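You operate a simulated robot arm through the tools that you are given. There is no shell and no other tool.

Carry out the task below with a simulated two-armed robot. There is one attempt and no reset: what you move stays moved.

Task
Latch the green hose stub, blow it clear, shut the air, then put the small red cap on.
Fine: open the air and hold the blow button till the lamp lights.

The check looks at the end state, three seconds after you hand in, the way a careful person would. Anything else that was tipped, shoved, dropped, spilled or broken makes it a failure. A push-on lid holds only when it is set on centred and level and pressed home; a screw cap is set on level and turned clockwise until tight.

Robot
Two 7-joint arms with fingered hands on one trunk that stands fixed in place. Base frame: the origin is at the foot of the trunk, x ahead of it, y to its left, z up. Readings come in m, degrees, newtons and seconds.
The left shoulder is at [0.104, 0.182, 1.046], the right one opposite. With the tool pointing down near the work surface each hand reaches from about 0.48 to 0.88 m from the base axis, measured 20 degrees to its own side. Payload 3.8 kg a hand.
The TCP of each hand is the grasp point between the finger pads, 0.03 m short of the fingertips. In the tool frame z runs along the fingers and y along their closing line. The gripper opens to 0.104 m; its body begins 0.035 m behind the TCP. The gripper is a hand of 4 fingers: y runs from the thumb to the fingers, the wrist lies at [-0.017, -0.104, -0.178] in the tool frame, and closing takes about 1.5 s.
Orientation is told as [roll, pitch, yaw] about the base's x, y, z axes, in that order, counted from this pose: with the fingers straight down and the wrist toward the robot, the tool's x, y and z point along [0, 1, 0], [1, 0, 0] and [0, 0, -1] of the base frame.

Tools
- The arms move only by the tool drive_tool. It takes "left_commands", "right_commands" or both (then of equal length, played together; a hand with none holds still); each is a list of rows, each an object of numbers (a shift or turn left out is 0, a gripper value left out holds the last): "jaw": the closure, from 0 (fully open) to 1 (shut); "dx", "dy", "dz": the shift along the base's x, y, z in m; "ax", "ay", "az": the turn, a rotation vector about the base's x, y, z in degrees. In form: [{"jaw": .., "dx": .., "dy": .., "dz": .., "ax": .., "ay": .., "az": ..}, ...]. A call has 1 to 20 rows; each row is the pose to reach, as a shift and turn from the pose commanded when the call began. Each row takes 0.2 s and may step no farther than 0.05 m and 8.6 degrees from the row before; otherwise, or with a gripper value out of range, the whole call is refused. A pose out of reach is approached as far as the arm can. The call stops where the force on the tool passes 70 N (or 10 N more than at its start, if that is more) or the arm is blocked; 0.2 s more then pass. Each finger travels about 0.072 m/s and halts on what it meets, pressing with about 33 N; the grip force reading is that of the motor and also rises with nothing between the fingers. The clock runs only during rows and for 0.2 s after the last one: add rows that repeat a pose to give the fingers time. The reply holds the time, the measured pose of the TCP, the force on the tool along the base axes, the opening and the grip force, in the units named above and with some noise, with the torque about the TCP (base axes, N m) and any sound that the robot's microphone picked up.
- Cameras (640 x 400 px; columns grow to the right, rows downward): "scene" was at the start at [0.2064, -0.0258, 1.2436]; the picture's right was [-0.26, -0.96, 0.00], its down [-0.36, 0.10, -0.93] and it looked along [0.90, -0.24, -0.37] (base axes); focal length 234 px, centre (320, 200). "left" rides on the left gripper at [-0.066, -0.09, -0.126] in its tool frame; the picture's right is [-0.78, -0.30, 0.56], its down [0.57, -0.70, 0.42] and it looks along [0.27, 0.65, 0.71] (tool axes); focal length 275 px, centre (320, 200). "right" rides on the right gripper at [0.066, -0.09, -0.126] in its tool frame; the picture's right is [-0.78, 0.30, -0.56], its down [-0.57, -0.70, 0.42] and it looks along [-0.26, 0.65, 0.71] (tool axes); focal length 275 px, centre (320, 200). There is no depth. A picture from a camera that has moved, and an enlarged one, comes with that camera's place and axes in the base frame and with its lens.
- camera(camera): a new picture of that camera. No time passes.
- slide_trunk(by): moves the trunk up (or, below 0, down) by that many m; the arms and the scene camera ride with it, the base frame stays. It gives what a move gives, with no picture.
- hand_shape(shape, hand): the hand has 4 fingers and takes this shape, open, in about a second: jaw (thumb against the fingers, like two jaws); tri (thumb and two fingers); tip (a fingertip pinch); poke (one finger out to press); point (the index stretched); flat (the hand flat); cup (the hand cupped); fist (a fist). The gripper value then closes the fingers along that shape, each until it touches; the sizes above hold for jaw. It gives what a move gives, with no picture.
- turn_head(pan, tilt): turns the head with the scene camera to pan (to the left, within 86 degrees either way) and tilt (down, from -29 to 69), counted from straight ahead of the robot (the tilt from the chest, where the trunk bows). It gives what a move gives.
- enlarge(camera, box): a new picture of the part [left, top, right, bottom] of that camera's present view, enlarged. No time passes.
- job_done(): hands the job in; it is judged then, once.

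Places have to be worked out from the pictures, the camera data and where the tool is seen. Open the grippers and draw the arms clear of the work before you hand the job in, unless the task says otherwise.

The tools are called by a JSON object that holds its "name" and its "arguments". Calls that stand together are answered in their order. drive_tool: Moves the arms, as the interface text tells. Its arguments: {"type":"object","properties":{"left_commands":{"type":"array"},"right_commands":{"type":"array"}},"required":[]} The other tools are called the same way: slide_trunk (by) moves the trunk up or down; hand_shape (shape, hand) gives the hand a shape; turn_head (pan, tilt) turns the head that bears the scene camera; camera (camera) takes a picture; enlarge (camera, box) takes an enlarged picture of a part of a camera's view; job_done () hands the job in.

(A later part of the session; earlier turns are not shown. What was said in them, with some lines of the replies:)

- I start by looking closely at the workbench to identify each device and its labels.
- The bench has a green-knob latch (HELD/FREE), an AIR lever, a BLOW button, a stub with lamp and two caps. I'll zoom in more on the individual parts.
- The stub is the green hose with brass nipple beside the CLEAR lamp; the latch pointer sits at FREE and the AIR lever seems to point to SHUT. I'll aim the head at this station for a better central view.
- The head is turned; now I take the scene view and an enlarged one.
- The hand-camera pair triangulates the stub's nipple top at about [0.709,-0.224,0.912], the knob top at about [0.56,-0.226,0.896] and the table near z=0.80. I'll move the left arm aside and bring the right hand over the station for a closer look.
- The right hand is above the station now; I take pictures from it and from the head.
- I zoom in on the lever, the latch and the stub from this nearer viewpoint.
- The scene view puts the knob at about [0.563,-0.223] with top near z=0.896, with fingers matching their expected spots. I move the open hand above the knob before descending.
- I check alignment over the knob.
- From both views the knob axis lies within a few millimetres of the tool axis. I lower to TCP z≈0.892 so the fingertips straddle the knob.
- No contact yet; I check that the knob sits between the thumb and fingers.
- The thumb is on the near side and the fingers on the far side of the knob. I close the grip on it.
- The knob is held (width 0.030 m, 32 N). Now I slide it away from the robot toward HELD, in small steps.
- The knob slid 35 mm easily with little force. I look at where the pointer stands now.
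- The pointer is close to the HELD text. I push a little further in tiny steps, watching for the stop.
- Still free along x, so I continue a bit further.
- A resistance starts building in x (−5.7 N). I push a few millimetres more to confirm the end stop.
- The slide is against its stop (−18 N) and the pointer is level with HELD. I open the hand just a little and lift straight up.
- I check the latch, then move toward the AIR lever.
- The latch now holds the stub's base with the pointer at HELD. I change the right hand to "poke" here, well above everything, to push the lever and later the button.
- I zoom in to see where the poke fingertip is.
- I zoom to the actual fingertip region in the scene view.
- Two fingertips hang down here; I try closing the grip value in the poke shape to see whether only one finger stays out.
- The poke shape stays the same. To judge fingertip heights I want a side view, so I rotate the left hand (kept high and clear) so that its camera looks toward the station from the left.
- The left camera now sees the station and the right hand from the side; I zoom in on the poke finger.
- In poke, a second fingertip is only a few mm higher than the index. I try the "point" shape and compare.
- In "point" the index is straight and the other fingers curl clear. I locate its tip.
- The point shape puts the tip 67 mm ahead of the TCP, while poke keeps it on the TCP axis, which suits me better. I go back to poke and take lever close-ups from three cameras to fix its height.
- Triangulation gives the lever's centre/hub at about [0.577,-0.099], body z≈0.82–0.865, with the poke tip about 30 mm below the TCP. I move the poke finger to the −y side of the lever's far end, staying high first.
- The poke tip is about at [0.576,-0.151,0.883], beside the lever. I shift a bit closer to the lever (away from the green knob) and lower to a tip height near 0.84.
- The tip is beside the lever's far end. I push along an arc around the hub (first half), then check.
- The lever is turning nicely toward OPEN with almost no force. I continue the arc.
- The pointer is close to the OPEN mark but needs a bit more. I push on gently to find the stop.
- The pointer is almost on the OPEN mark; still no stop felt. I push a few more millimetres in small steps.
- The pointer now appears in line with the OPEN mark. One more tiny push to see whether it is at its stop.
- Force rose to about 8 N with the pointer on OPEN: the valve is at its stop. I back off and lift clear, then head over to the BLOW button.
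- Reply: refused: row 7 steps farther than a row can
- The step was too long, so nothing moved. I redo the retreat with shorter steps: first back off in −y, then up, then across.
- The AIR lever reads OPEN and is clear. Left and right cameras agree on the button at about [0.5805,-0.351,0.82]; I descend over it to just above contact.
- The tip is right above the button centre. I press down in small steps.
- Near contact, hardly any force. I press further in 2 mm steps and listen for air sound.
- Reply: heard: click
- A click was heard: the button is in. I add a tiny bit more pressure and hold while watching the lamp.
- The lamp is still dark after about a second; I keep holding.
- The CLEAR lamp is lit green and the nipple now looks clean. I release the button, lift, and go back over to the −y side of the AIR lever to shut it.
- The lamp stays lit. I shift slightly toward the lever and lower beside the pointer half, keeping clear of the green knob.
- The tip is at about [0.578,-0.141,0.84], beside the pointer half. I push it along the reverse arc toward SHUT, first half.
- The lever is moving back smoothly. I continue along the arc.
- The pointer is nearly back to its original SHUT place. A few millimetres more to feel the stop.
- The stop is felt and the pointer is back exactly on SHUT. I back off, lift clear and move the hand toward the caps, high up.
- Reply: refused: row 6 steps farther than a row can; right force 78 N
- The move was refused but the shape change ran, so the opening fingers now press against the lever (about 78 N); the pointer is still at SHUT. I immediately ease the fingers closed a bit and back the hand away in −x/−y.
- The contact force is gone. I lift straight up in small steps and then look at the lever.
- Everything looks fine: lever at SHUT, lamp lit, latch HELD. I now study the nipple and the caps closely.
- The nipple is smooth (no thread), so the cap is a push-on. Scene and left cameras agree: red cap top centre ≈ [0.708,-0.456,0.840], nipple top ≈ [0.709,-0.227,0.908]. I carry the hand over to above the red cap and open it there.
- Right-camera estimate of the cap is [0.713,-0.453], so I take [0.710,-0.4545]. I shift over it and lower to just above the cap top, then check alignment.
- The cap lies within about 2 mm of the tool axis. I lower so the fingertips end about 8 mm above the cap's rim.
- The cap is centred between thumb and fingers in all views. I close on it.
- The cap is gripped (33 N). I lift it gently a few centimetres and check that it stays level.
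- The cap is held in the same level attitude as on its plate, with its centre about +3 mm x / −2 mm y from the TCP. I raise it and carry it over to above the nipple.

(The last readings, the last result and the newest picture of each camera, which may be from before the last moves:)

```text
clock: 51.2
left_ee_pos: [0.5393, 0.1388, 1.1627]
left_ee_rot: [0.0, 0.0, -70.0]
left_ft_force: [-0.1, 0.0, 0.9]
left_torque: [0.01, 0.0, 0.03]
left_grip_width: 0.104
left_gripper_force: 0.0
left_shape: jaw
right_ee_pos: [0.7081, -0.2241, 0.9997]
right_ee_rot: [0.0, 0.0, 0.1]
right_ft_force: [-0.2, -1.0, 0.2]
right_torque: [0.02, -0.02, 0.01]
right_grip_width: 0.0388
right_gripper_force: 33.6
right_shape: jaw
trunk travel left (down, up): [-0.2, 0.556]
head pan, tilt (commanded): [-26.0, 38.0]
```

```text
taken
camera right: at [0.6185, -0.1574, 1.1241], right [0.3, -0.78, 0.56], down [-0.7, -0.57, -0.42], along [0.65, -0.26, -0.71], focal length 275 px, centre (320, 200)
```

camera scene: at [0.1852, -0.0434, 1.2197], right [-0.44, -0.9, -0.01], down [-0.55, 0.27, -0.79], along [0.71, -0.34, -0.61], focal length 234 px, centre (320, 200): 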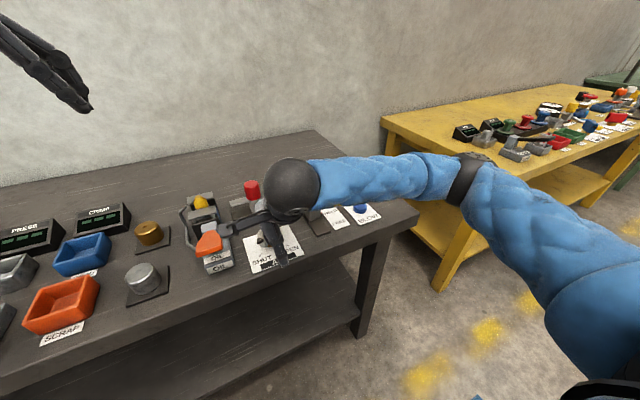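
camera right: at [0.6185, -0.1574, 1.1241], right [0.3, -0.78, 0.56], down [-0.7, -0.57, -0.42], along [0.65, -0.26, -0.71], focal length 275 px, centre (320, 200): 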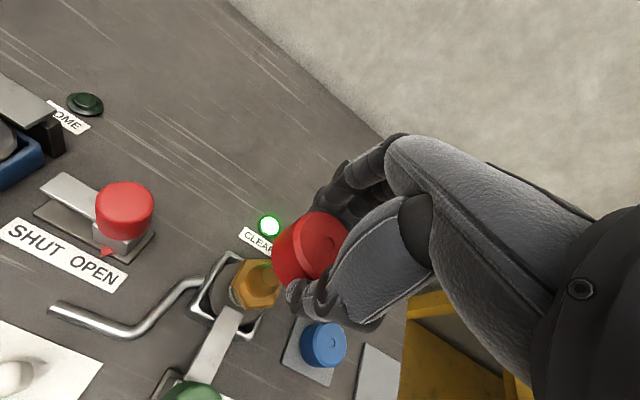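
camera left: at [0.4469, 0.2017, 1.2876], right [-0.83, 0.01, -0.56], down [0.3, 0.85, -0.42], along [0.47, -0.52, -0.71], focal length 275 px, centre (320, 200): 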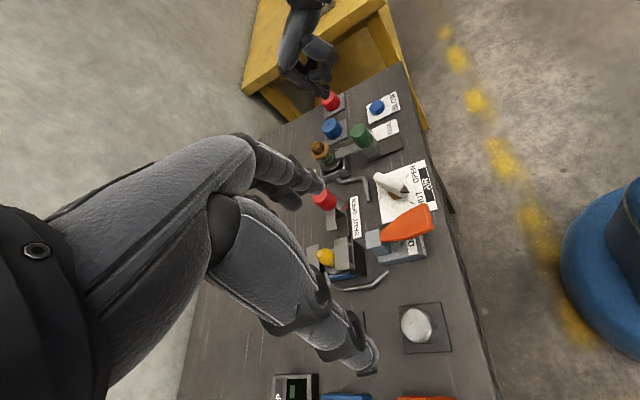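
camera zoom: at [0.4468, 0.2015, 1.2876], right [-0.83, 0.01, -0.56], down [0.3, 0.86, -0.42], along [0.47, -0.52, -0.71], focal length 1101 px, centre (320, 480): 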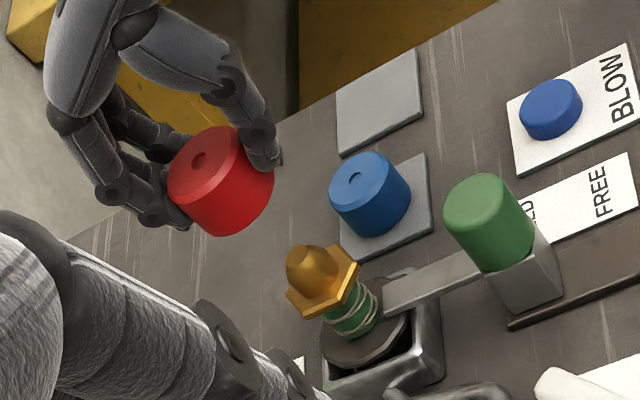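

By triangulation the held cap is at [0.710,-0.2247] and the nipple at [0.7105,-0.2274]. I zoom at higher magnification to refine both.

{"name": "enlarge", "arguments": {"camera": "scene", "box": [285, 155, 325, 190]}}

{"name": "enlarge", "arguments": {"camera": "scene", "box": [270, 120, 320, 160]}}

{"name": "enlarge", "arguments": {"camera": "left", "box": [300, 130, 345, 175]}}

{"name": "enlarge", "arguments": {"camera": "left", "box": [270, 95, 320, 145]}}

{"name": "enlarge", "arguments": {"camera": "right", "box": [200, 190, 370, 350]}}

```text
11.43 times, centred on (305, 172) of scene
camera zoom: at [0.1945, -0.0392, 1.2181], right [-0.44, -0.9, 0.0], down [-0.55, 0.27, -0.79], along [0.71, -0.35, -0.62], focal length 2669 px, centre (491, 514)
```

zoom: 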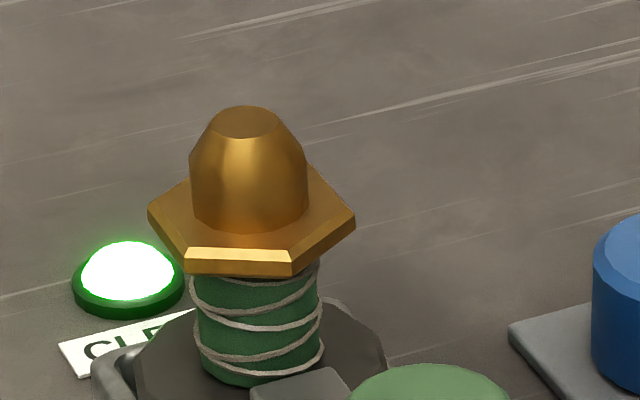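

```text
10.00 times, centred on (295, 140) of scene
camera zoom: at [0.1945, -0.0392, 1.2181], right [-0.44, -0.9, 0.0], down [-0.55, 0.27, -0.79], along [0.71, -0.35, -0.62], focal length 2336 px, centre (570, 800)
```

zoom: 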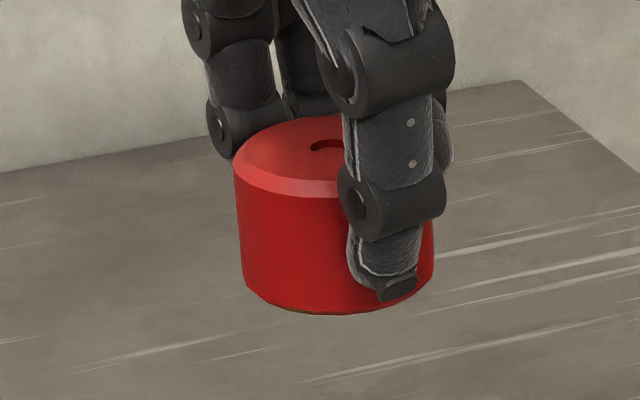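

```text
8.89 times, centred on (322, 152) of left
camera zoom: at [0.4468, 0.2015, 1.2876], right [-0.83, 0.01, -0.56], down [0.3, 0.86, -0.42], along [0.47, -0.52, -0.71], focal length 2447 px, centre (298, 622)
```

zoom: 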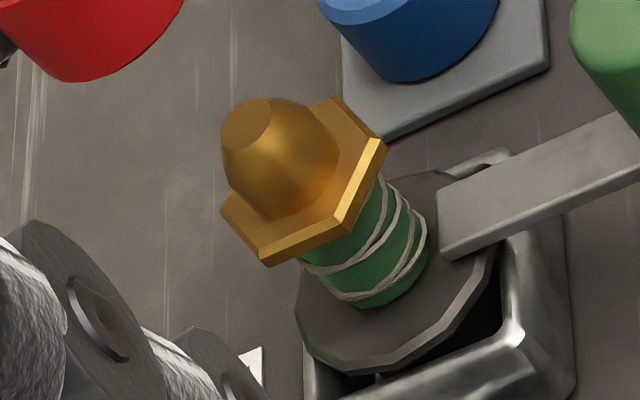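

```text
8.00 times, centred on (295, 120) of left
camera zoom: at [0.4468, 0.2015, 1.2876], right [-0.83, 0.01, -0.56], down [0.3, 0.86, -0.42], along [0.47, -0.52, -0.71], focal length 2202 px, centre (520, 840)
```

zoom: 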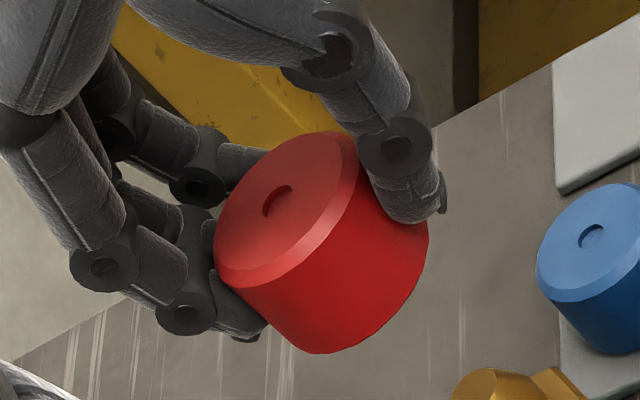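

```text
2.50 times, centred on (285, 270) of right
camera zoom: at [0.6185, -0.1574, 1.1241], right [0.3, -0.78, 0.56], down [-0.7, -0.57, -0.42], along [0.65, -0.26, -0.71], focal length 688 px, centre (408, 25)
```

zoom: 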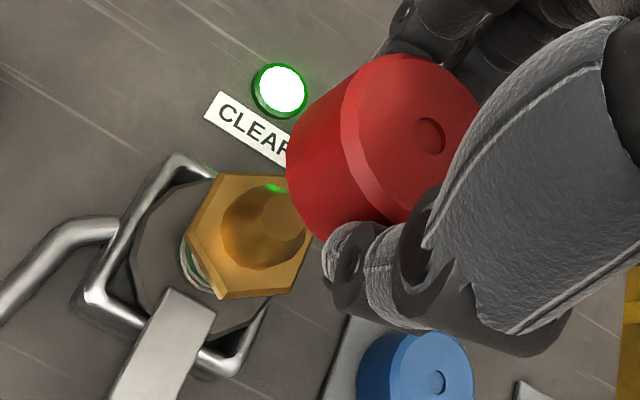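

High-zoom triangulation: cap centre [0.712,-0.227], nipple [0.7105,-0.2266] — aligned within about 1.5 mm, cap level. I trim 1 mm in x and lower until the rim is just above the nipple top.

{"name": "drive_tool", "arguments": {"right_commands": [{"dx": -0.001, "dz": -0.015}, {"dx": -0.001, "dz": -0.03}, {"dx": -0.001, "dz": -0.046}, {"dx": -0.001, "dz": -0.046}]}}

{"name": "enlarge", "arguments": {"camera": "scene", "box": [275, 130, 335, 190]}}

{"name": "enlarge", "arguments": {"camera": "left", "box": [280, 110, 345, 175]}}

{"name": "enlarge", "arguments": {"camera": "right", "box": [200, 190, 370, 350]}}

```text
clock: 52.2
left_ee_pos: [0.5403, 0.1399, 1.1614]
left_ee_rot: [0.0, 0.0, -70.0]
left_ft_force: [-0.5, 1.0, 0.3]
left_torque: [-0.01, 0.02, -0.02]
left_grip_width: 0.1036
left_gripper_force: 0.0
left_shape: jaw
right_ee_pos: [0.7055, -0.2254, 0.9516]
right_ee_rot: [-0.1, 0.1, -0.1]
right_ft_force: [-0.8, -0.3, 0.3]
right_torque: [0.03, 0.01, 0.01]
right_grip_width: 0.0383
right_gripper_force: 32.7
right_shape: jaw
trunk travel left (down, up): [-0.2, 0.556]
head pan, tilt (commanded): [-26.0, 38.0]
```

```text
6.67 times, centred on (305, 160) of scene
camera zoom: at [0.1944, -0.0391, 1.2182], right [-0.44, -0.9, 0.0], down [-0.55, 0.27, -0.79], along [0.71, -0.35, -0.62], focal length 1557 px, centre (420, 467)
```

zoom: 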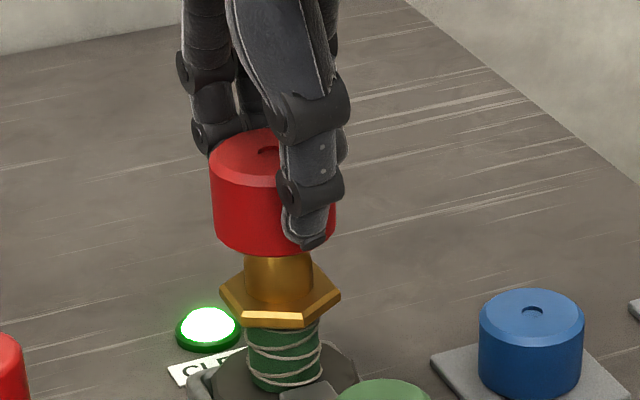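

```text
6.15 times, centred on (312, 142) of left
camera zoom: at [0.4466, 0.2016, 1.2877], right [-0.83, 0.01, -0.56], down [0.3, 0.85, -0.42], along [0.47, -0.52, -0.71], focal length 1694 px, centre (366, 554)
```

zoom: 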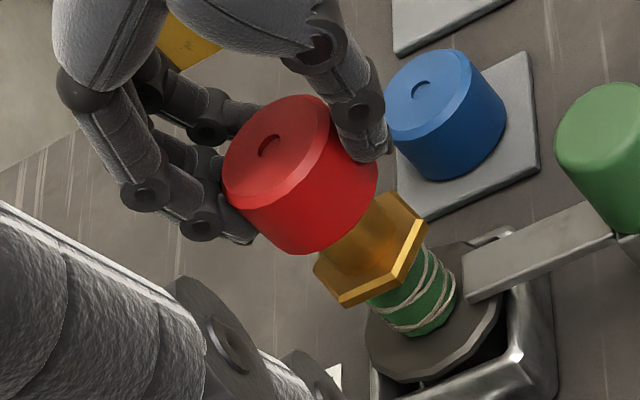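

```text
2.50 times, centred on (285, 270) of right
camera zoom: at [0.6169, -0.1579, 1.0769], right [0.3, -0.78, 0.56], down [-0.7, -0.57, -0.42], along [0.65, -0.26, -0.71], focal length 688 px, centre (408, 25)
```

zoom: 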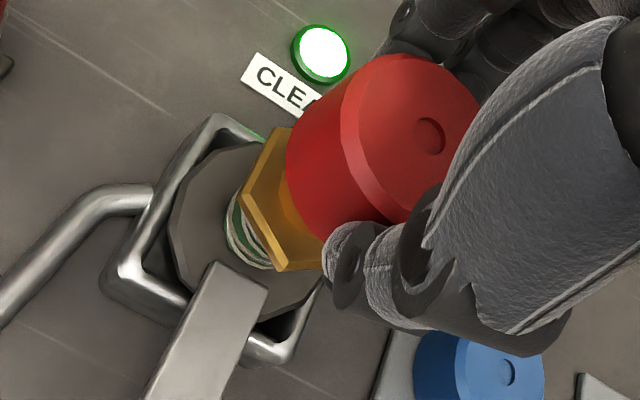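

The cap axis matches the nipple axis within about a millimetre in both views. I lower gently over the nipple, watching the force.

{"name": "drive_tool", "arguments": {"right_commands": [{"dz": -0.004}, {"dz": -0.008}, {"dz": -0.012}, {"dz": -0.016}]}}

{"name": "enlarge", "arguments": {"camera": "scene", "box": [275, 130, 335, 190]}}

{"name": "enlarge", "arguments": {"camera": "left", "box": [280, 110, 345, 175]}}

```text
clock: 53.2
left_ee_pos: [0.5395, 0.1389, 1.1607]
left_ee_rot: [0.0, 0.1, -69.9]
left_ft_force: [-0.3, -0.1, 0.0]
left_torque: [-0.01, -0.04, -0.02]
left_grip_width: 0.1035
left_gripper_force: 0.1
left_shape: jaw
right_ee_pos: [0.7068, -0.2244, 0.937]
right_ee_rot: [0.0, 0.0, 0.1]
right_ft_force: [0.3, 0.0, 0.4]
right_torque: [-0.02, 0.0, 0.0]
right_grip_width: 0.0385
right_gripper_force: 32.7
right_shape: jaw
trunk travel left (down, up): [-0.2, 0.556]
head pan, tilt (commanded): [-26.0, 38.0]
```

```text
6.67 times, centred on (305, 160) of scene
camera zoom: at [0.1946, -0.0392, 1.2181], right [-0.44, -0.9, 0.0], down [-0.55, 0.27, -0.79], along [0.71, -0.35, -0.62], focal length 1557 px, centre (420, 467)
```

zoom: 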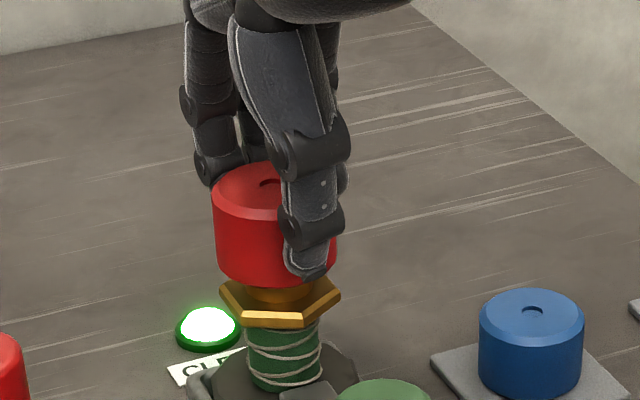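

```text
6.15 times, centred on (312, 142) of left
camera zoom: at [0.4468, 0.2015, 1.2876], right [-0.83, 0.01, -0.56], down [0.3, 0.86, -0.42], along [0.47, -0.52, -0.71], focal length 1694 px, centre (366, 554)
```

zoom: 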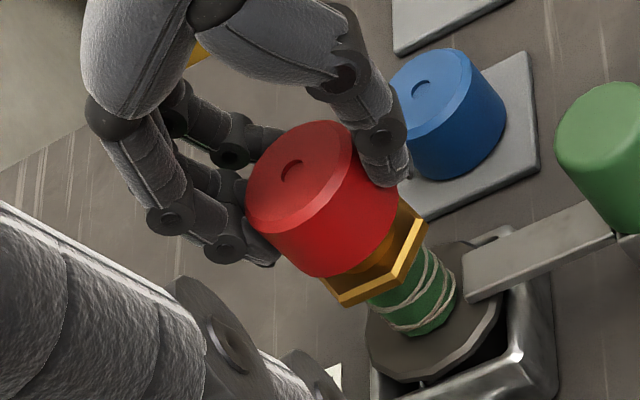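

The cap slides over the nipple without resistance. I keep lowering in small steps until it meets the seat.

{"name": "drive_tool", "arguments": {"right_commands": [{"dz": -0.003}, {"dz": -0.006}, {"dz": -0.008}]}}

```text
clock: 54.0
left_ee_pos: [0.5376, 0.1393, 1.1623]
left_ee_rot: [0.0, 0.1, -70.0]
left_ft_force: [-0.2, 0.2, -0.4]
left_torque: [-0.01, 0.01, 0.0]
left_grip_width: 0.1036
left_gripper_force: 0.0
left_shape: jaw
right_ee_pos: [0.7053, -0.2245, 0.9282]
right_ee_rot: [0.0, -0.1, 0.0]
right_ft_force: [0.8, -0.6, -1.2]
right_torque: [0.02, -0.01, -0.01]
right_grip_width: 0.0386
right_gripper_force: 33.6
right_shape: jaw
trunk travel left (down, up): [-0.2, 0.556]
head pan, tilt (commanded): [-26.0, 38.0]
```

Still no contact force at TCP z=0.928. I go on in 1.5 mm steps.

{"name": "drive_tool", "arguments": {"right_commands": [{"dz": -0.0015}, {"dz": -0.003}, {"dz": -0.0045}]}}

{"name": "enlarge", "arguments": {"camera": "scene", "box": [275, 130, 335, 190]}}

{"name": "enlarge", "arguments": {"camera": "left", "box": [280, 110, 345, 175]}}

```text
clock: 54.8
left_ee_pos: [0.5394, 0.14, 1.1615]
left_ee_rot: [0.0, 0.0, -70.0]
left_ft_force: [0.0, -0.2, 0.5]
left_torque: [0.02, -0.01, -0.02]
left_grip_width: 0.1038
left_gripper_force: 0.1
left_shape: jaw
right_ee_pos: [0.7051, -0.2258, 0.9251]
right_ee_rot: [0.0, -0.1, 0.0]
right_ft_force: [-0.5, -0.6, 2.6]
right_torque: [-0.03, -0.06, 0.02]
right_grip_width: 0.0384
right_gripper_force: 32.7
right_shape: jaw
trunk travel left (down, up): [-0.2, 0.556]
head pan, tilt (commanded): [-26.0, 38.0]
```

```text
6.67 times, centred on (305, 160) of scene
camera zoom: at [0.1941, -0.0391, 1.2183], right [-0.44, -0.9, 0.0], down [-0.55, 0.27, -0.79], along [0.71, -0.35, -0.62], focal length 1557 px, centre (420, 467)
```

zoom: 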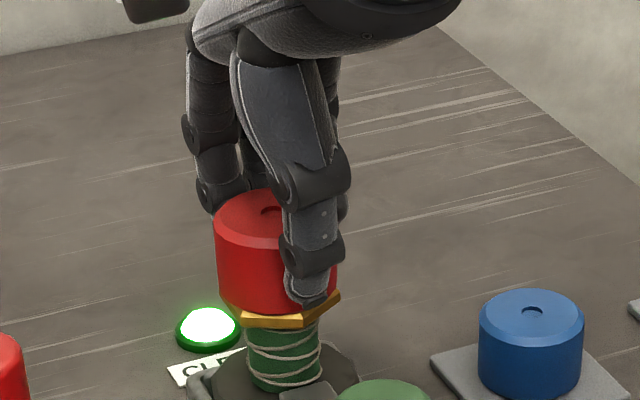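

```text
6.15 times, centred on (312, 142) of left
camera zoom: at [0.4464, 0.2016, 1.2878], right [-0.83, 0.01, -0.56], down [0.3, 0.86, -0.42], along [0.47, -0.52, -0.71], focal length 1694 px, centre (366, 554)
```

zoom: 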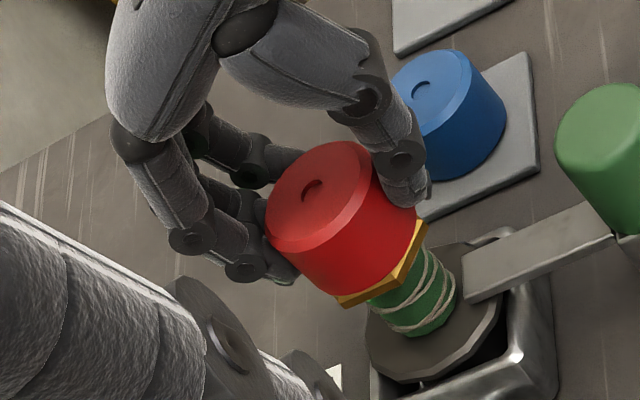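

Contact force begins (2.6 N) with the rim just at the hex. I press down further in small steps while still holding it level.

{"name": "drive_tool", "arguments": {"right_commands": [{"dz": -0.0015}, {"dz": -0.003}, {"dz": -0.0045}]}}

```text
clock: 55.6
left_ee_pos: [0.5374, 0.1394, 1.1621]
left_ee_rot: [0.1, 0.0, -70.1]
left_ft_force: [-0.1, 0.0, -0.6]
left_torque: [0.0, -0.01, 0.02]
left_grip_width: 0.1036
left_gripper_force: 0.0
left_shape: jaw
right_ee_pos: [0.7066, -0.2241, 0.9238]
right_ee_rot: [0.1, -0.4, 0.0]
right_ft_force: [0.2, -1.7, 15.3]
right_torque: [-0.01, -0.15, -0.01]
right_grip_width: 0.0393
right_gripper_force: 32.8
right_shape: jaw
trunk travel left (down, up): [-0.2, 0.556]
head pan, tilt (commanded): [-26.0, 38.0]
```

15 N now with 1 mm of give. I keep pressing toward a snap.

{"name": "drive_tool", "arguments": {"right_commands": [{"dz": -0.0015}, {"dz": -0.003}, {"dz": -0.0045}]}}

{"name": "enlarge", "arguments": {"camera": "scene", "box": [275, 130, 335, 190]}}

{"name": "enlarge", "arguments": {"camera": "left", "box": [280, 110, 345, 175]}}

```text
clock: 56.4
left_ee_pos: [0.5375, 0.14, 1.1642]
left_ee_rot: [0.1, -0.2, -70.1]
left_ft_force: [-0.1, -0.1, -0.6]
left_torque: [0.01, -0.01, 0.0]
left_grip_width: 0.1037
left_gripper_force: 0.1
left_shape: jaw
right_ee_pos: [0.7066, -0.2237, 0.9239]
right_ee_rot: [0.2, -0.7, 0.0]
right_ft_force: [0.4, -2.8, 30.1]
right_torque: [-0.03, -0.14, -0.03]
right_grip_width: 0.0403
right_gripper_force: 32.8
right_shape: jaw
trunk travel left (down, up): [-0.2, 0.556]
head pan, tilt (commanded): [-26.0, 38.0]
```

```text
6.67 times, centred on (305, 160) of scene
camera zoom: at [0.1912, -0.0385, 1.219], right [-0.44, -0.9, 0.0], down [-0.55, 0.27, -0.79], along [0.71, -0.35, -0.61], focal length 1557 px, centre (420, 467)
```

zoom: 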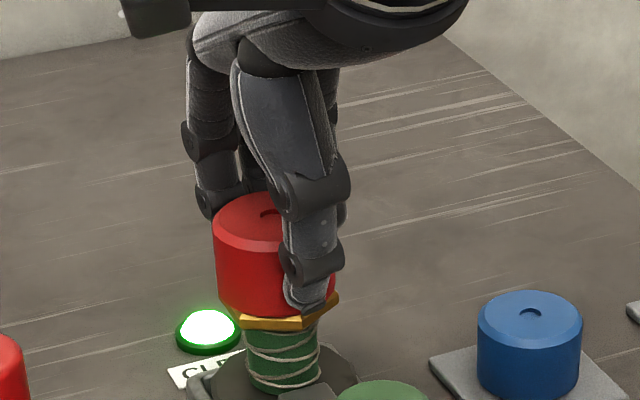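

```text
6.15 times, centred on (312, 142) of left
camera zoom: at [0.4433, 0.2023, 1.2891], right [-0.83, 0.01, -0.56], down [0.3, 0.85, -0.42], along [0.47, -0.52, -0.71], focal length 1694 px, centre (366, 554)
```

zoom: 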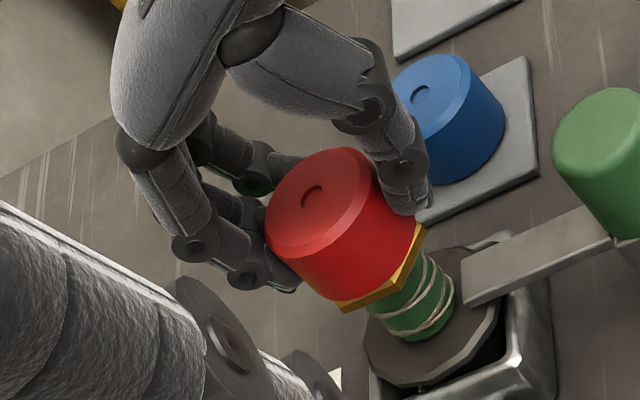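

At 30 N the cap no longer moves and appears to sit on the hex. I press a bit harder to be sure it is home.

{"name": "drive_tool", "arguments": {"right_commands": [{"dz": -0.0015}, {"dz": -0.003}, {"dz": -0.0045}, {"dz": -0.0045}]}}

```text
clock: 57.4
left_ee_pos: [0.5358, 0.1393, 1.1638]
left_ee_rot: [0.2, -0.1, -70.0]
left_ft_force: [0.3, 0.0, 0.5]
left_torque: [0.01, 0.02, 0.03]
left_grip_width: 0.1034
left_gripper_force: 0.0
left_shape: jaw
right_ee_pos: [0.7051, -0.2247, 0.9229]
right_ee_rot: [0.3, -1.0, -0.1]
right_ft_force: [-0.5, -4.8, 39.3]
right_torque: [-0.02, -0.1, -0.07]
right_grip_width: 0.0405
right_gripper_force: 32.3
right_shape: jaw
trunk travel left (down, up): [-0.2, 0.556]
head pan, tilt (commanded): [-26.0, 38.0]
```

About 39 N down with no more travel: the rim is on the hex. I ease off the pressure, then open the fingers slightly and lift straight up.

{"name": "drive_tool", "arguments": {"right_commands": [{"dz": 0.004}, {"dz": 0.008}, {"dz": 0.011}, {"dz": 0.011}]}}

```text
clock: 58.4
left_ee_pos: [0.5381, 0.14, 1.1631]
left_ee_rot: [0.1, 0.0, -69.8]
left_ft_force: [1.5, -0.4, 0.1]
left_torque: [-0.02, 0.0, -0.03]
left_grip_width: 0.1038
left_gripper_force: 0.1
left_shape: jaw
right_ee_pos: [0.706, -0.2245, 0.9231]
right_ee_rot: [0.0, -0.1, 0.0]
right_ft_force: [0.8, -1.2, 17.5]
right_torque: [-0.01, -0.23, -0.04]
right_grip_width: 0.0403
right_gripper_force: 32.6
right_shape: jaw
trunk travel left (down, up): [-0.2, 0.556]
head pan, tilt (commanded): [-26.0, 38.0]
```

Residual push is 17 N; I ease a little more and then open the fingers.

{"name": "drive_tool", "arguments": {"right_commands": [{"dz": 0.002}, {"dz": 0.0035}, {"dz": 0.0035, "jaw": 0.55}, {"dz": 0.0035, "jaw": 0.45}, {"dz": 0.0035, "jaw": 0.36}, {"dz": 0.0035, "jaw": 0.36}]}}

{"name": "enlarge", "arguments": {"camera": "scene", "box": [275, 130, 335, 190]}}

{"name": "enlarge", "arguments": {"camera": "left", "box": [280, 110, 345, 175]}}

```text
clock: 59.8
left_ee_pos: [0.5403, 0.1405, 1.1607]
left_ee_rot: [0.0, -0.1, -70.0]
left_ft_force: [0.6, -1.1, 0.2]
left_torque: [0.04, 0.03, -0.02]
left_grip_width: 0.1039
left_gripper_force: 0.1
left_shape: jaw
right_ee_pos: [0.7062, -0.2265, 0.9256]
right_ee_rot: [-0.1, 0.0, 0.0]
right_ft_force: [-0.6, 0.2, 0.5]
right_torque: [-0.03, 0.01, 0.01]
right_grip_width: 0.0661
right_gripper_force: 0.0
right_shape: jaw
trunk travel left (down, up): [-0.2, 0.556]
head pan, tilt (commanded): [-26.0, 38.0]
```

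```text
6.67 times, centred on (305, 160) of scene
camera zoom: at [0.1945, -0.0392, 1.2181], right [-0.44, -0.9, 0.0], down [-0.55, 0.27, -0.79], along [0.71, -0.35, -0.62], focal length 1557 px, centre (420, 467)
```

zoom: 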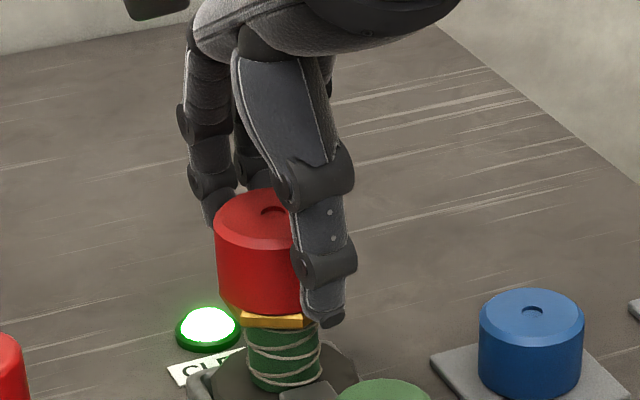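

```text
6.15 times, centred on (312, 142) of left
camera zoom: at [0.4467, 0.2016, 1.2876], right [-0.83, 0.01, -0.56], down [0.3, 0.86, -0.42], along [0.47, -0.52, -0.71], focal length 1694 px, centre (366, 554)
```

zoom: 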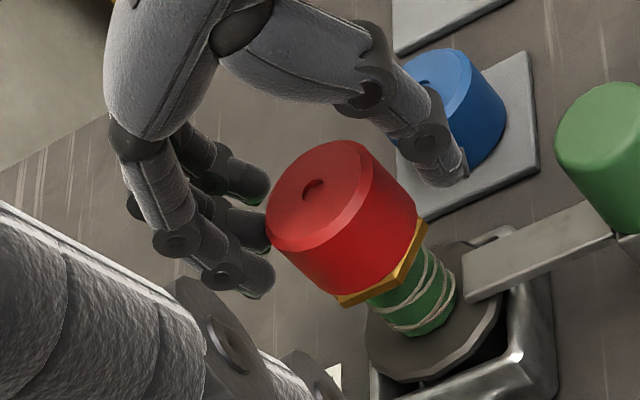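

The cap stands on the stub by itself. I open a little wider and lift straight up.

{"name": "drive_tool", "arguments": {"right_commands": [{"jaw": 0.28}, {"jaw": 0.28}, {"jaw": 0.28, "dz": 0.015}, {"jaw": 0.28, "dz": 0.04}, {"jaw": 0.28, "dz": 0.075}, {"jaw": 0.28, "dz": 0.1}]}}

{"name": "enlarge", "arguments": {"camera": "scene", "box": [275, 140, 335, 200]}}

{"name": "enlarge", "arguments": {"camera": "left", "box": [280, 110, 345, 175]}}

{"name": "camera", "arguments": {"camera": "right"}}

```text
clock: 61.2
left_ee_pos: [0.5392, 0.1399, 1.1622]
left_ee_rot: [0.0, 0.0, -70.0]
left_ft_force: [0.1, 0.0, 0.6]
left_torque: [0.01, 0.01, -0.03]
left_grip_width: 0.1038
left_gripper_force: 0.0
left_shape: jaw
right_ee_pos: [0.7067, -0.2254, 1.0265]
right_ee_rot: [0.1, -0.1, -0.1]
right_ft_force: [0.0, -0.1, -0.5]
right_torque: [0.01, -0.03, 0.0]
right_grip_width: 0.0748
right_gripper_force: 0.1
right_shape: jaw
trunk travel left (down, up): [-0.2, 0.556]
head pan, tilt (commanded): [-26.0, 38.0]
```

```text
6.67 times, centred on (305, 170) of scene
camera zoom: at [0.1943, -0.0391, 1.2182], right [-0.44, -0.9, 0.0], down [-0.55, 0.27, -0.79], along [0.71, -0.35, -0.62], focal length 1557 px, centre (420, 400)
```

zoom: 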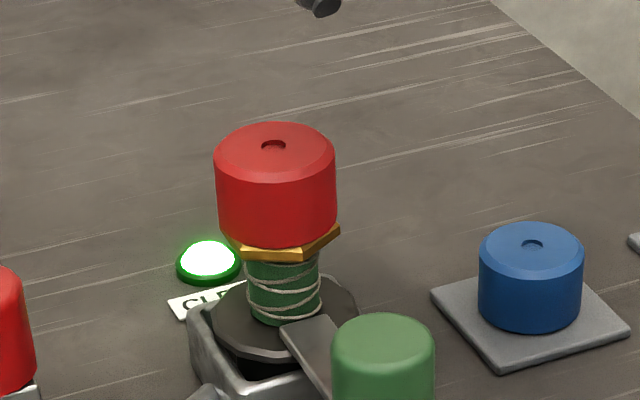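

```text
6.15 times, centred on (312, 142) of left
camera zoom: at [0.4465, 0.2016, 1.2878], right [-0.83, 0.01, -0.56], down [0.3, 0.86, -0.42], along [0.47, -0.52, -0.71], focal length 1694 px, centre (366, 554)
```

zoom: 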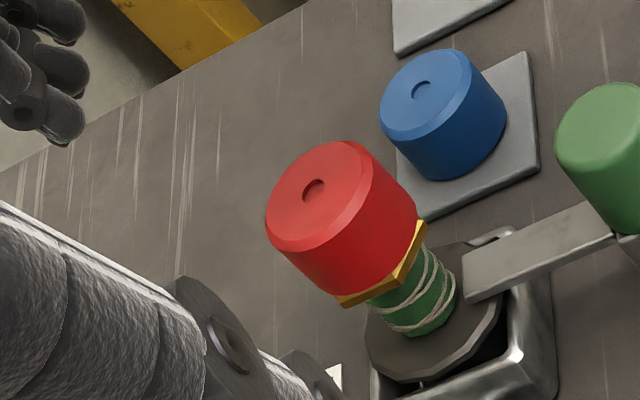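

```text
taken
camera right: at [0.6183, -0.158, 1.1511], right [0.3, -0.78, 0.56], down [-0.7, -0.57, -0.42], along [0.65, -0.26, -0.71], focal length 275 px, centre (320, 200)
```

right: 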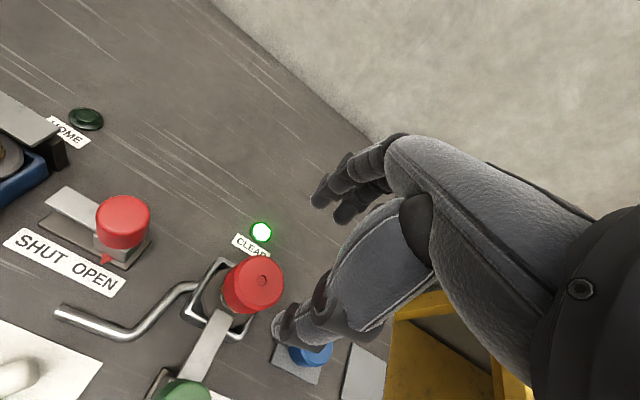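

The cap looks centred and level: its top is at [0.709,-0.226,0.921], which puts the rim on the hex. To be sure it is pressed home I close the fingers here above it and will press on its top.

{"name": "drive_tool", "arguments": {"right_commands": [{"jaw": 0.5}, {"jaw": 0.8}, {"jaw": 1.0}, {"jaw": 1.0}, {"jaw": 1.0, "dx": 0.002}, {"jaw": 1.0, "dx": 0.002, "dz": -0.02}, {"jaw": 1.0, "dx": 0.002, "dz": -0.04}, {"jaw": 1.0, "dx": 0.002, "dz": -0.055}]}}

{"name": "enlarge", "arguments": {"camera": "scene", "box": [275, 130, 335, 190]}}

{"name": "enlarge", "arguments": {"camera": "left", "box": [270, 100, 345, 175]}}

{"name": "enlarge", "arguments": {"camera": "right", "box": [220, 190, 370, 350]}}

```text
clock: 63.0
left_ee_pos: [0.5396, 0.1403, 1.1617]
left_ee_rot: [-0.1, -0.1, -70.1]
left_ft_force: [0.2, 0.4, 0.7]
left_torque: [-0.03, -0.01, 0.03]
left_grip_width: 0.1035
left_gripper_force: 0.0
left_shape: jaw
right_ee_pos: [0.7091, -0.2247, 0.9686]
right_ee_rot: [0.0, 0.0, 0.1]
right_ft_force: [-0.6, 0.5, 0.1]
right_torque: [-0.01, 0.0, -0.01]
right_grip_width: 0.0001
right_gripper_force: 32.8
right_shape: jaw
trunk travel left (down, up): [-0.2, 0.556]
head pan, tilt (commanded): [-26.0, 38.0]
```

```text
6.67 times, centred on (305, 160) of scene
camera zoom: at [0.1947, -0.0393, 1.2181], right [-0.44, -0.9, 0.0], down [-0.55, 0.27, -0.79], along [0.71, -0.35, -0.62], focal length 1557 px, centre (420, 467)
```

zoom: 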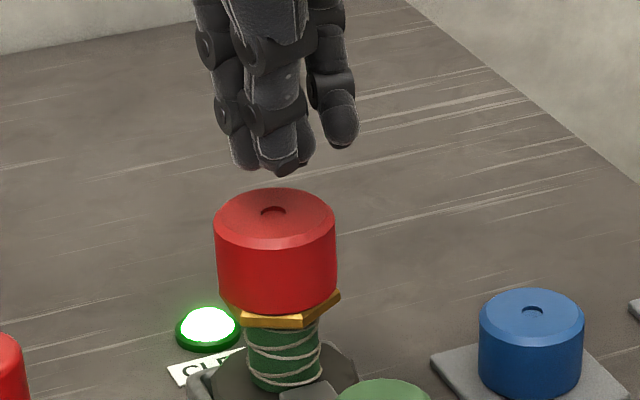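

```text
5.33 times, centred on (308, 138) of left
camera zoom: at [0.447, 0.2014, 1.2875], right [-0.83, 0.01, -0.56], down [0.3, 0.86, -0.42], along [0.47, -0.52, -0.71], focal length 1468 px, centre (387, 533)
```

zoom: 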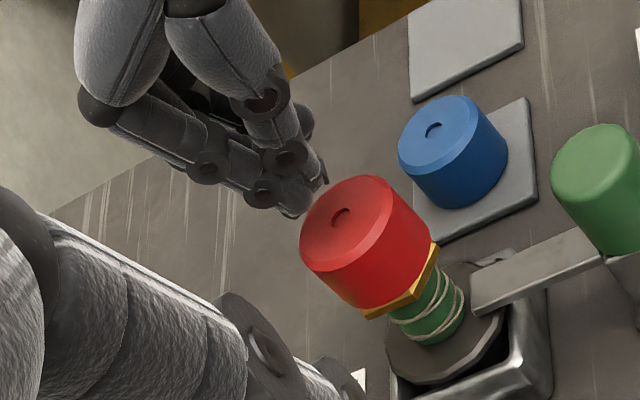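

```text
2.50 times, centred on (295, 270) of right
camera zoom: at [0.6208, -0.1579, 1.0941], right [0.3, -0.78, 0.56], down [-0.7, -0.57, -0.42], along [0.65, -0.26, -0.71], focal length 688 px, centre (382, 25)
```

zoom: 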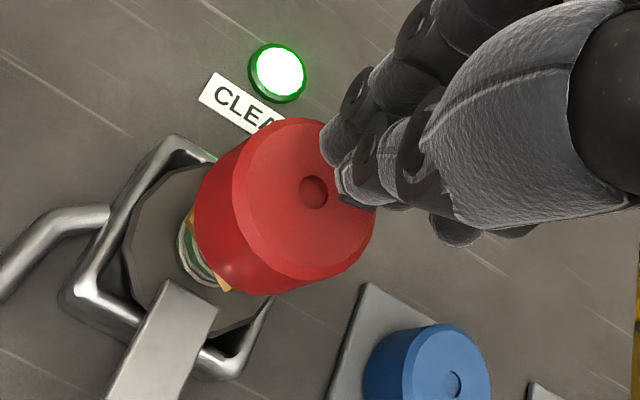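

The closed fingertips are centred over the cap top. I lower until contact and press straight down.

{"name": "drive_tool", "arguments": {"right_commands": [{"dz": -0.006}, {"dz": -0.012}, {"dz": -0.016}, {"dz": -0.019}]}}

```text
clock: 64.0
left_ee_pos: [0.5388, 0.1404, 1.1614]
left_ee_rot: [0.1, 0.0, -70.0]
left_ft_force: [0.3, 0.0, -0.1]
left_torque: [0.01, 0.03, -0.01]
left_grip_width: 0.1038
left_gripper_force: 0.1
left_shape: jaw
right_ee_pos: [0.7086, -0.2255, 0.9515]
right_ee_rot: [-0.1, -0.1, 0.1]
right_ft_force: [1.1, -0.3, 2.0]
right_torque: [-0.04, -0.02, 0.01]
right_grip_width: 0.0
right_gripper_force: 33.0
right_shape: jaw
trunk travel left (down, up): [-0.2, 0.556]
head pan, tilt (commanded): [-26.0, 38.0]
```

Light contact (2 N) at the expected height. Now I press harder, step by step.

{"name": "drive_tool", "arguments": {"right_commands": [{"dz": -0.003}, {"dz": -0.006}, {"dz": -0.009}, {"dz": -0.009}]}}

```text
clock: 65.0
left_ee_pos: [0.5359, 0.1399, 1.164]
left_ee_rot: [0.1, -0.1, -70.0]
left_ft_force: [0.0, -0.6, 0.9]
left_torque: [-0.02, 0.01, -0.01]
left_grip_width: 0.1038
left_gripper_force: 0.1
left_shape: jaw
right_ee_pos: [0.7073, -0.2246, 0.9509]
right_ee_rot: [0.2, -0.8, 0.0]
right_ft_force: [4.6, -3.0, 33.4]
right_torque: [-0.05, -0.22, 0.0]
right_grip_width: 0.0
right_gripper_force: 33.5
right_shape: jaw
trunk travel left (down, up): [-0.2, 0.556]
head pan, tilt (commanded): [-26.0, 38.0]
```

33 N with no sinking. I press to about 55 N to be sure.

{"name": "drive_tool", "arguments": {"right_commands": [{"dz": -0.003}, {"dz": -0.006}, {"dz": -0.006}, {"dz": -0.006}]}}

{"name": "enlarge", "arguments": {"camera": "left", "box": [280, 110, 345, 175]}}

{"name": "enlarge", "arguments": {"camera": "scene", "box": [275, 140, 335, 200]}}

```text
clock: 66.0
left_ee_pos: [0.5339, 0.1395, 1.1643]
left_ee_rot: [0.2, -0.1, -70.0]
left_ft_force: [0.4, -0.4, -0.2]
left_torque: [-0.02, 0.04, 0.02]
left_grip_width: 0.1037
left_gripper_force: 0.1
left_shape: jaw
right_ee_pos: [0.7056, -0.2241, 0.9514]
right_ee_rot: [0.4, -1.4, 0.0]
right_ft_force: [1.3, -4.8, 47.9]
right_torque: [-0.13, 0.04, 0.0]
right_grip_width: 0.0
right_gripper_force: 33.0
right_shape: jaw
trunk travel left (down, up): [-0.2, 0.556]
head pan, tilt (commanded): [-26.0, 38.0]
```

```text
6.15 times, centred on (312, 142) of left
camera zoom: at [0.4416, 0.2025, 1.2897], right [-0.83, 0.01, -0.56], down [0.3, 0.85, -0.42], along [0.47, -0.52, -0.71], focal length 1694 px, centre (366, 554)
```

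zoom: 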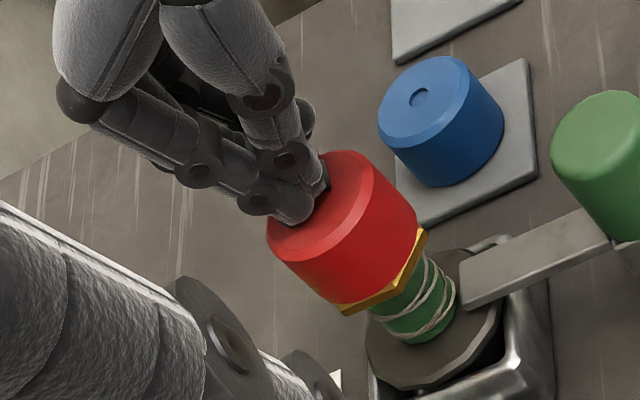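

```text
6.67 times, centred on (305, 170) of scene
camera zoom: at [0.1896, -0.0383, 1.2192], right [-0.44, -0.9, 0.0], down [-0.55, 0.27, -0.79], along [0.71, -0.35, -0.61], focal length 1557 px, centre (420, 400)
```

zoom: 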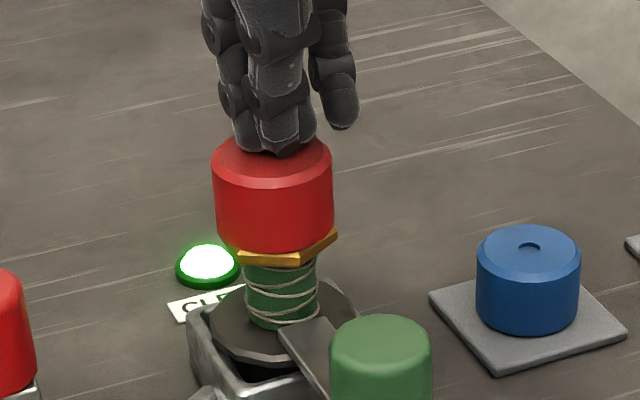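

The cap holds firm at 48 N with no movement, seated on the hex. I release and raise the hand, then inspect.

{"name": "drive_tool", "arguments": {"right_commands": [{"dz": 0.01}, {"dz": 0.02}, {"dz": 0.05}, {"dz": 0.09}, {"dz": 0.13}, {"dx": -0.03, "dy": -0.03, "dz": 0.15}, {"dx": -0.06, "dy": -0.06, "dz": 0.17}, {"dx": -0.09, "dy": -0.09, "dz": 0.19}]}}

{"name": "enlarge", "arguments": {"camera": "scene", "box": [285, 155, 325, 195]}}

{"name": "enlarge", "arguments": {"camera": "left", "box": [300, 130, 345, 175]}}

{"name": "camera", "arguments": {"camera": "right"}}

{"name": "camera", "arguments": {"camera": "scene"}}

```text
clock: 67.8
left_ee_pos: [0.5382, 0.1393, 1.1627]
left_ee_rot: [0.1, 0.0, -69.9]
left_ft_force: [-0.7, 0.0, 1.4]
left_torque: [0.01, 0.01, -0.02]
left_grip_width: 0.1038
left_gripper_force: 0.0
left_shape: jaw
right_ee_pos: [0.6205, -0.3159, 1.1273]
right_ee_rot: [0.0, 0.0, 0.2]
right_ft_force: [-0.9, -0.4, 0.2]
right_torque: [-0.01, 0.01, -0.03]
right_grip_width: 0.0
right_gripper_force: 33.2
right_shape: jaw
trunk travel left (down, up): [-0.2, 0.556]
head pan, tilt (commanded): [-26.0, 38.0]
```

```text
10.00 times, centred on (305, 175) of scene
camera zoom: at [0.1938, -0.0397, 1.2183], right [-0.44, -0.9, 0.0], down [-0.55, 0.27, -0.79], along [0.71, -0.34, -0.62], focal length 2336 px, centre (470, 450)
```

zoom: 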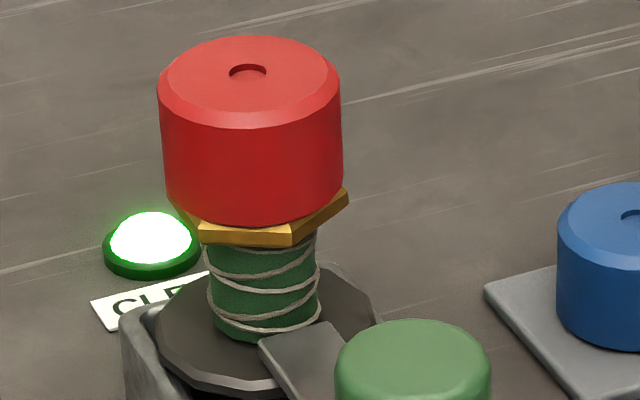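

```text
8.89 times, centred on (322, 152) of left
camera zoom: at [0.4459, 0.2011, 1.2881], right [-0.83, 0.01, -0.56], down [0.3, 0.86, -0.42], along [0.47, -0.52, -0.71], focal length 2447 px, centre (298, 622)
```

zoom: 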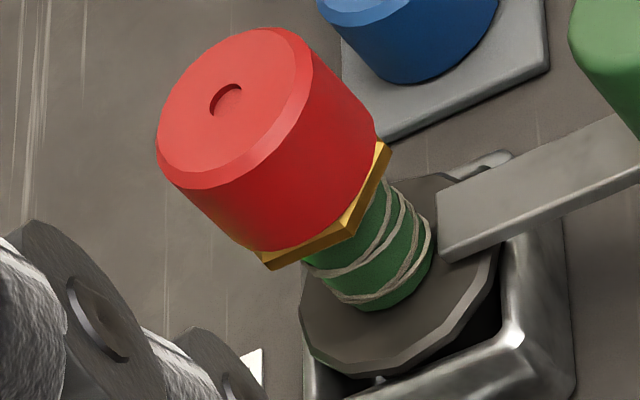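

```text
taken
camera right: at [0.5309, -0.2492, 1.2533], right [0.3, -0.78, 0.56], down [-0.7, -0.57, -0.42], along [0.65, -0.26, -0.71], focal length 275 px, centre (320, 200)
```

right: 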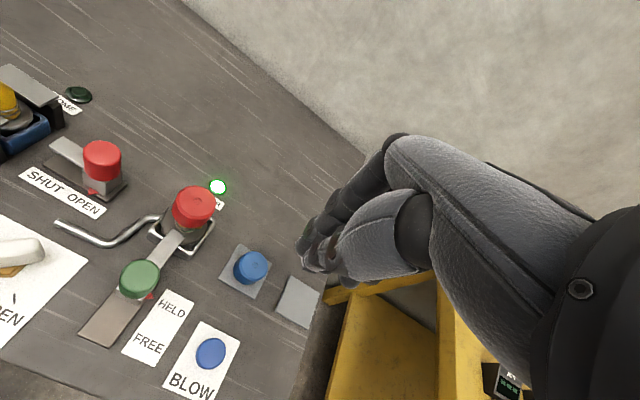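

```text
taken
camera scene: at [0.1938, -0.0397, 1.2183], right [-0.44, -0.9, 0.0], down [-0.55, 0.27, -0.79], along [0.71, -0.34, -0.62], focal length 234 px, centre (320, 200)
```

scene: 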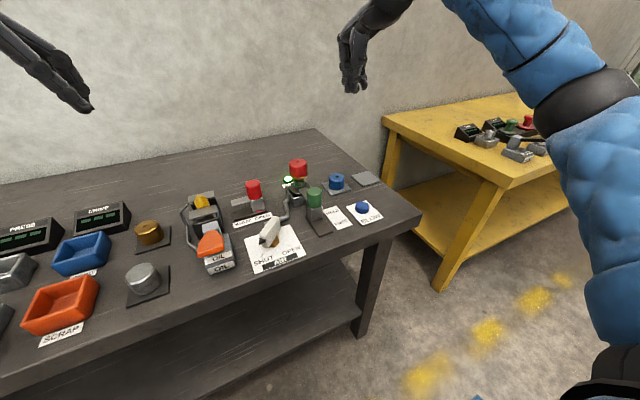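

The cap looks centred, level and flush on the hex; the lamp is lit, AIR is at SHUT and the latch at HELD. I open the right hand and draw it back, and lower the left camera (still well above its surroundings) for a flatter look at the cap's rim.

{"name": "drive_tool", "arguments": {"left_commands": [{"dz": -0.03}, {"dz": -0.06}, {"dz": -0.09}, {"dz": -0.12}, {"dz": -0.14}], "right_commands": [{"jaw": 0.8, "dx": -0.03, "dy": -0.02, "dz": 0.01}, {"jaw": 0.6, "dx": -0.06, "dy": -0.04, "dz": 0.02}, {"jaw": 0.3, "dx": -0.09, "dy": -0.06, "dz": 0.03}, {"jaw": 0.0, "dx": -0.12, "dy": -0.08, "dz": 0.04}, {"jaw": 0.0, "dx": -0.15, "dy": -0.09, "dz": 0.04}]}}

{"name": "camera", "arguments": {"camera": "left"}}

```text
clock: 69.0
left_ee_pos: [0.5382, 0.1383, 1.0215]
left_ee_rot: [0.0, 0.0, -69.9]
left_ft_force: [0.3, -0.6, -0.7]
left_torque: [-0.02, -0.01, 0.0]
left_grip_width: 0.1037
left_gripper_force: 0.0
left_shape: jaw
right_ee_pos: [0.4669, -0.4053, 1.1678]
right_ee_rot: [0.0, -0.1, 0.1]
right_ft_force: [0.4, 0.7, -0.3]
right_torque: [0.0, -0.01, -0.01]
right_grip_width: 0.1035
right_gripper_force: 0.2
right_shape: jaw
trunk travel left (down, up): [-0.2, 0.556]
head pan, tilt (commanded): [-26.0, 38.0]
```

```text
taken
camera left: at [0.4459, 0.201, 1.1469], right [-0.83, 0.01, -0.56], down [0.3, 0.86, -0.42], along [0.47, -0.52, -0.71], focal length 275 px, centre (320, 200)
```

left: 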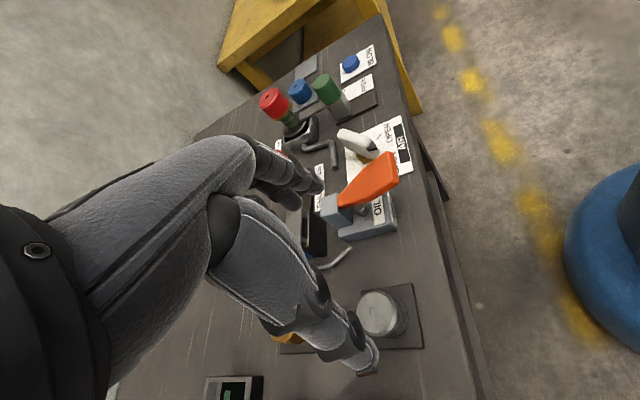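

I zoom in on the capped stub from this flatter angle.

{"name": "enlarge", "arguments": {"camera": "left", "box": [250, 75, 320, 145]}}

{"name": "enlarge", "arguments": {"camera": "scene", "box": [220, 140, 400, 280]}}

```text
5.71 times, centred on (285, 110) of left
camera zoom: at [0.4459, 0.201, 1.1469], right [-0.83, 0.01, -0.56], down [0.3, 0.86, -0.42], along [0.47, -0.52, -0.71], focal length 1573 px, centre (520, 714)
```

zoom: 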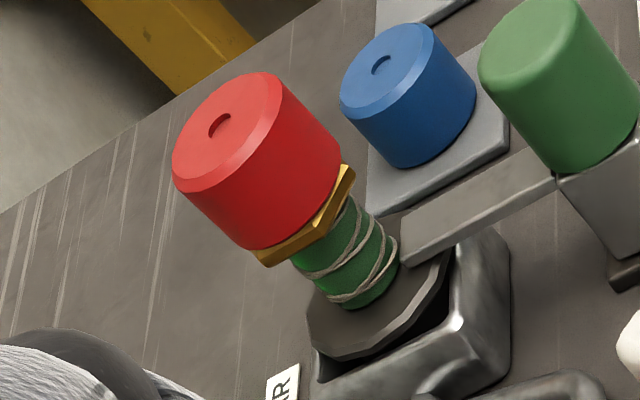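

```text
2.86 times, centred on (310, 210) of scene
camera zoom: at [0.1941, -0.0393, 1.2182], right [-0.44, -0.9, 0.0], down [-0.55, 0.27, -0.79], along [0.71, -0.34, -0.62], focal length 667 px, centre (349, 171)
```

zoom: 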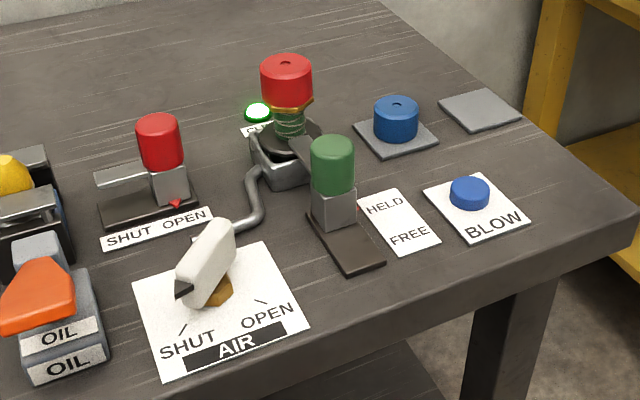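

From the flatter angle the cap's rim lies flush and level on the hex; AIR at SHUT, latch at HELD, lamp lit, nothing else displaced. I raise the left arm clear again before handing in.

{"name": "drive_tool", "arguments": {"left_commands": [{"dz": 0.03}, {"dz": 0.07}, {"dz": 0.11}, {"dz": 0.14, "dy": 0.02}, {"dz": 0.15, "dy": 0.06}, {"dz": 0.15, "dy": 0.08}]}}

{"name": "camera", "arguments": {"camera": "scene"}}

```text
clock: 70.4
left_ee_pos: [0.5375, 0.2181, 1.1715]
left_ee_rot: [0.1, -0.1, -70.0]
left_ft_force: [0.3, 0.0, 0.6]
left_torque: [0.01, -0.01, 0.01]
left_grip_width: 0.1037
left_gripper_force: 0.2
left_shape: jaw
right_ee_pos: [0.4689, -0.4049, 1.1677]
right_ee_rot: [0.0, 0.0, 0.0]
right_ft_force: [0.4, 0.6, -0.2]
right_torque: [0.0, 0.0, -0.01]
right_grip_width: 0.1035
right_gripper_force: 0.2
right_shape: jaw
trunk travel left (down, up): [-0.2, 0.556]
head pan, tilt (commanded): [-26.0, 38.0]
```

```text
taken
camera scene: at [0.1945, -0.0391, 1.2181], right [-0.44, -0.9, 0.0], down [-0.55, 0.27, -0.79], along [0.71, -0.35, -0.62], focal length 234 px, centre (320, 200)
```

scene: 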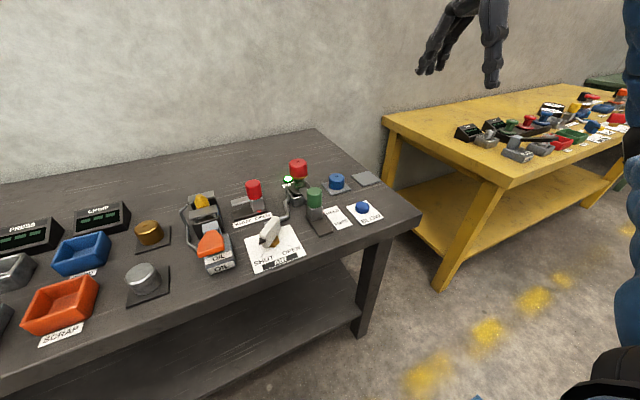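

Both arms are clear with open hands, the stub is latched, blown clear, the air is shut and the red cap is pressed on. I hand the job in.

{"name": "job_done", "arguments": {}}

```text
The job is handed in.
```

The job is handed in: the green hose stub is latched and blown clear, the air is shut, and the small red cap is on. I don't have the check's result yet.

- **Latch:** the green slide is against its stop with the pointer at HELD.
- **Blow:** I opened the AIR lever and held BLOW for about three and a half seconds until the CLEAR lamp lit. It was still lit at the end.
- **Air:** the AIR lever is back at its stop, with the pointer on SHUT.
- **Cap:** the red cap sits centred and level, with its rim flush on the brass hex. I pressed it down with about 48 N and it did not move further. I treated it as a push-on cap because the nipple has no visible thread, so I did not turn it or pull on it to test the hold. I heard no click when it seated.

**Mishap:** after shutting the air, I changed the right hand's shape while it was still next to the lever. The fingers pressed on the lever with about 78 N before I backed off. The pointer stayed on SHUT and the lever looked unharmed in the pictures afterwards.

Both hands are open and clear of the bench, and nothing else looked moved in the last pictures.
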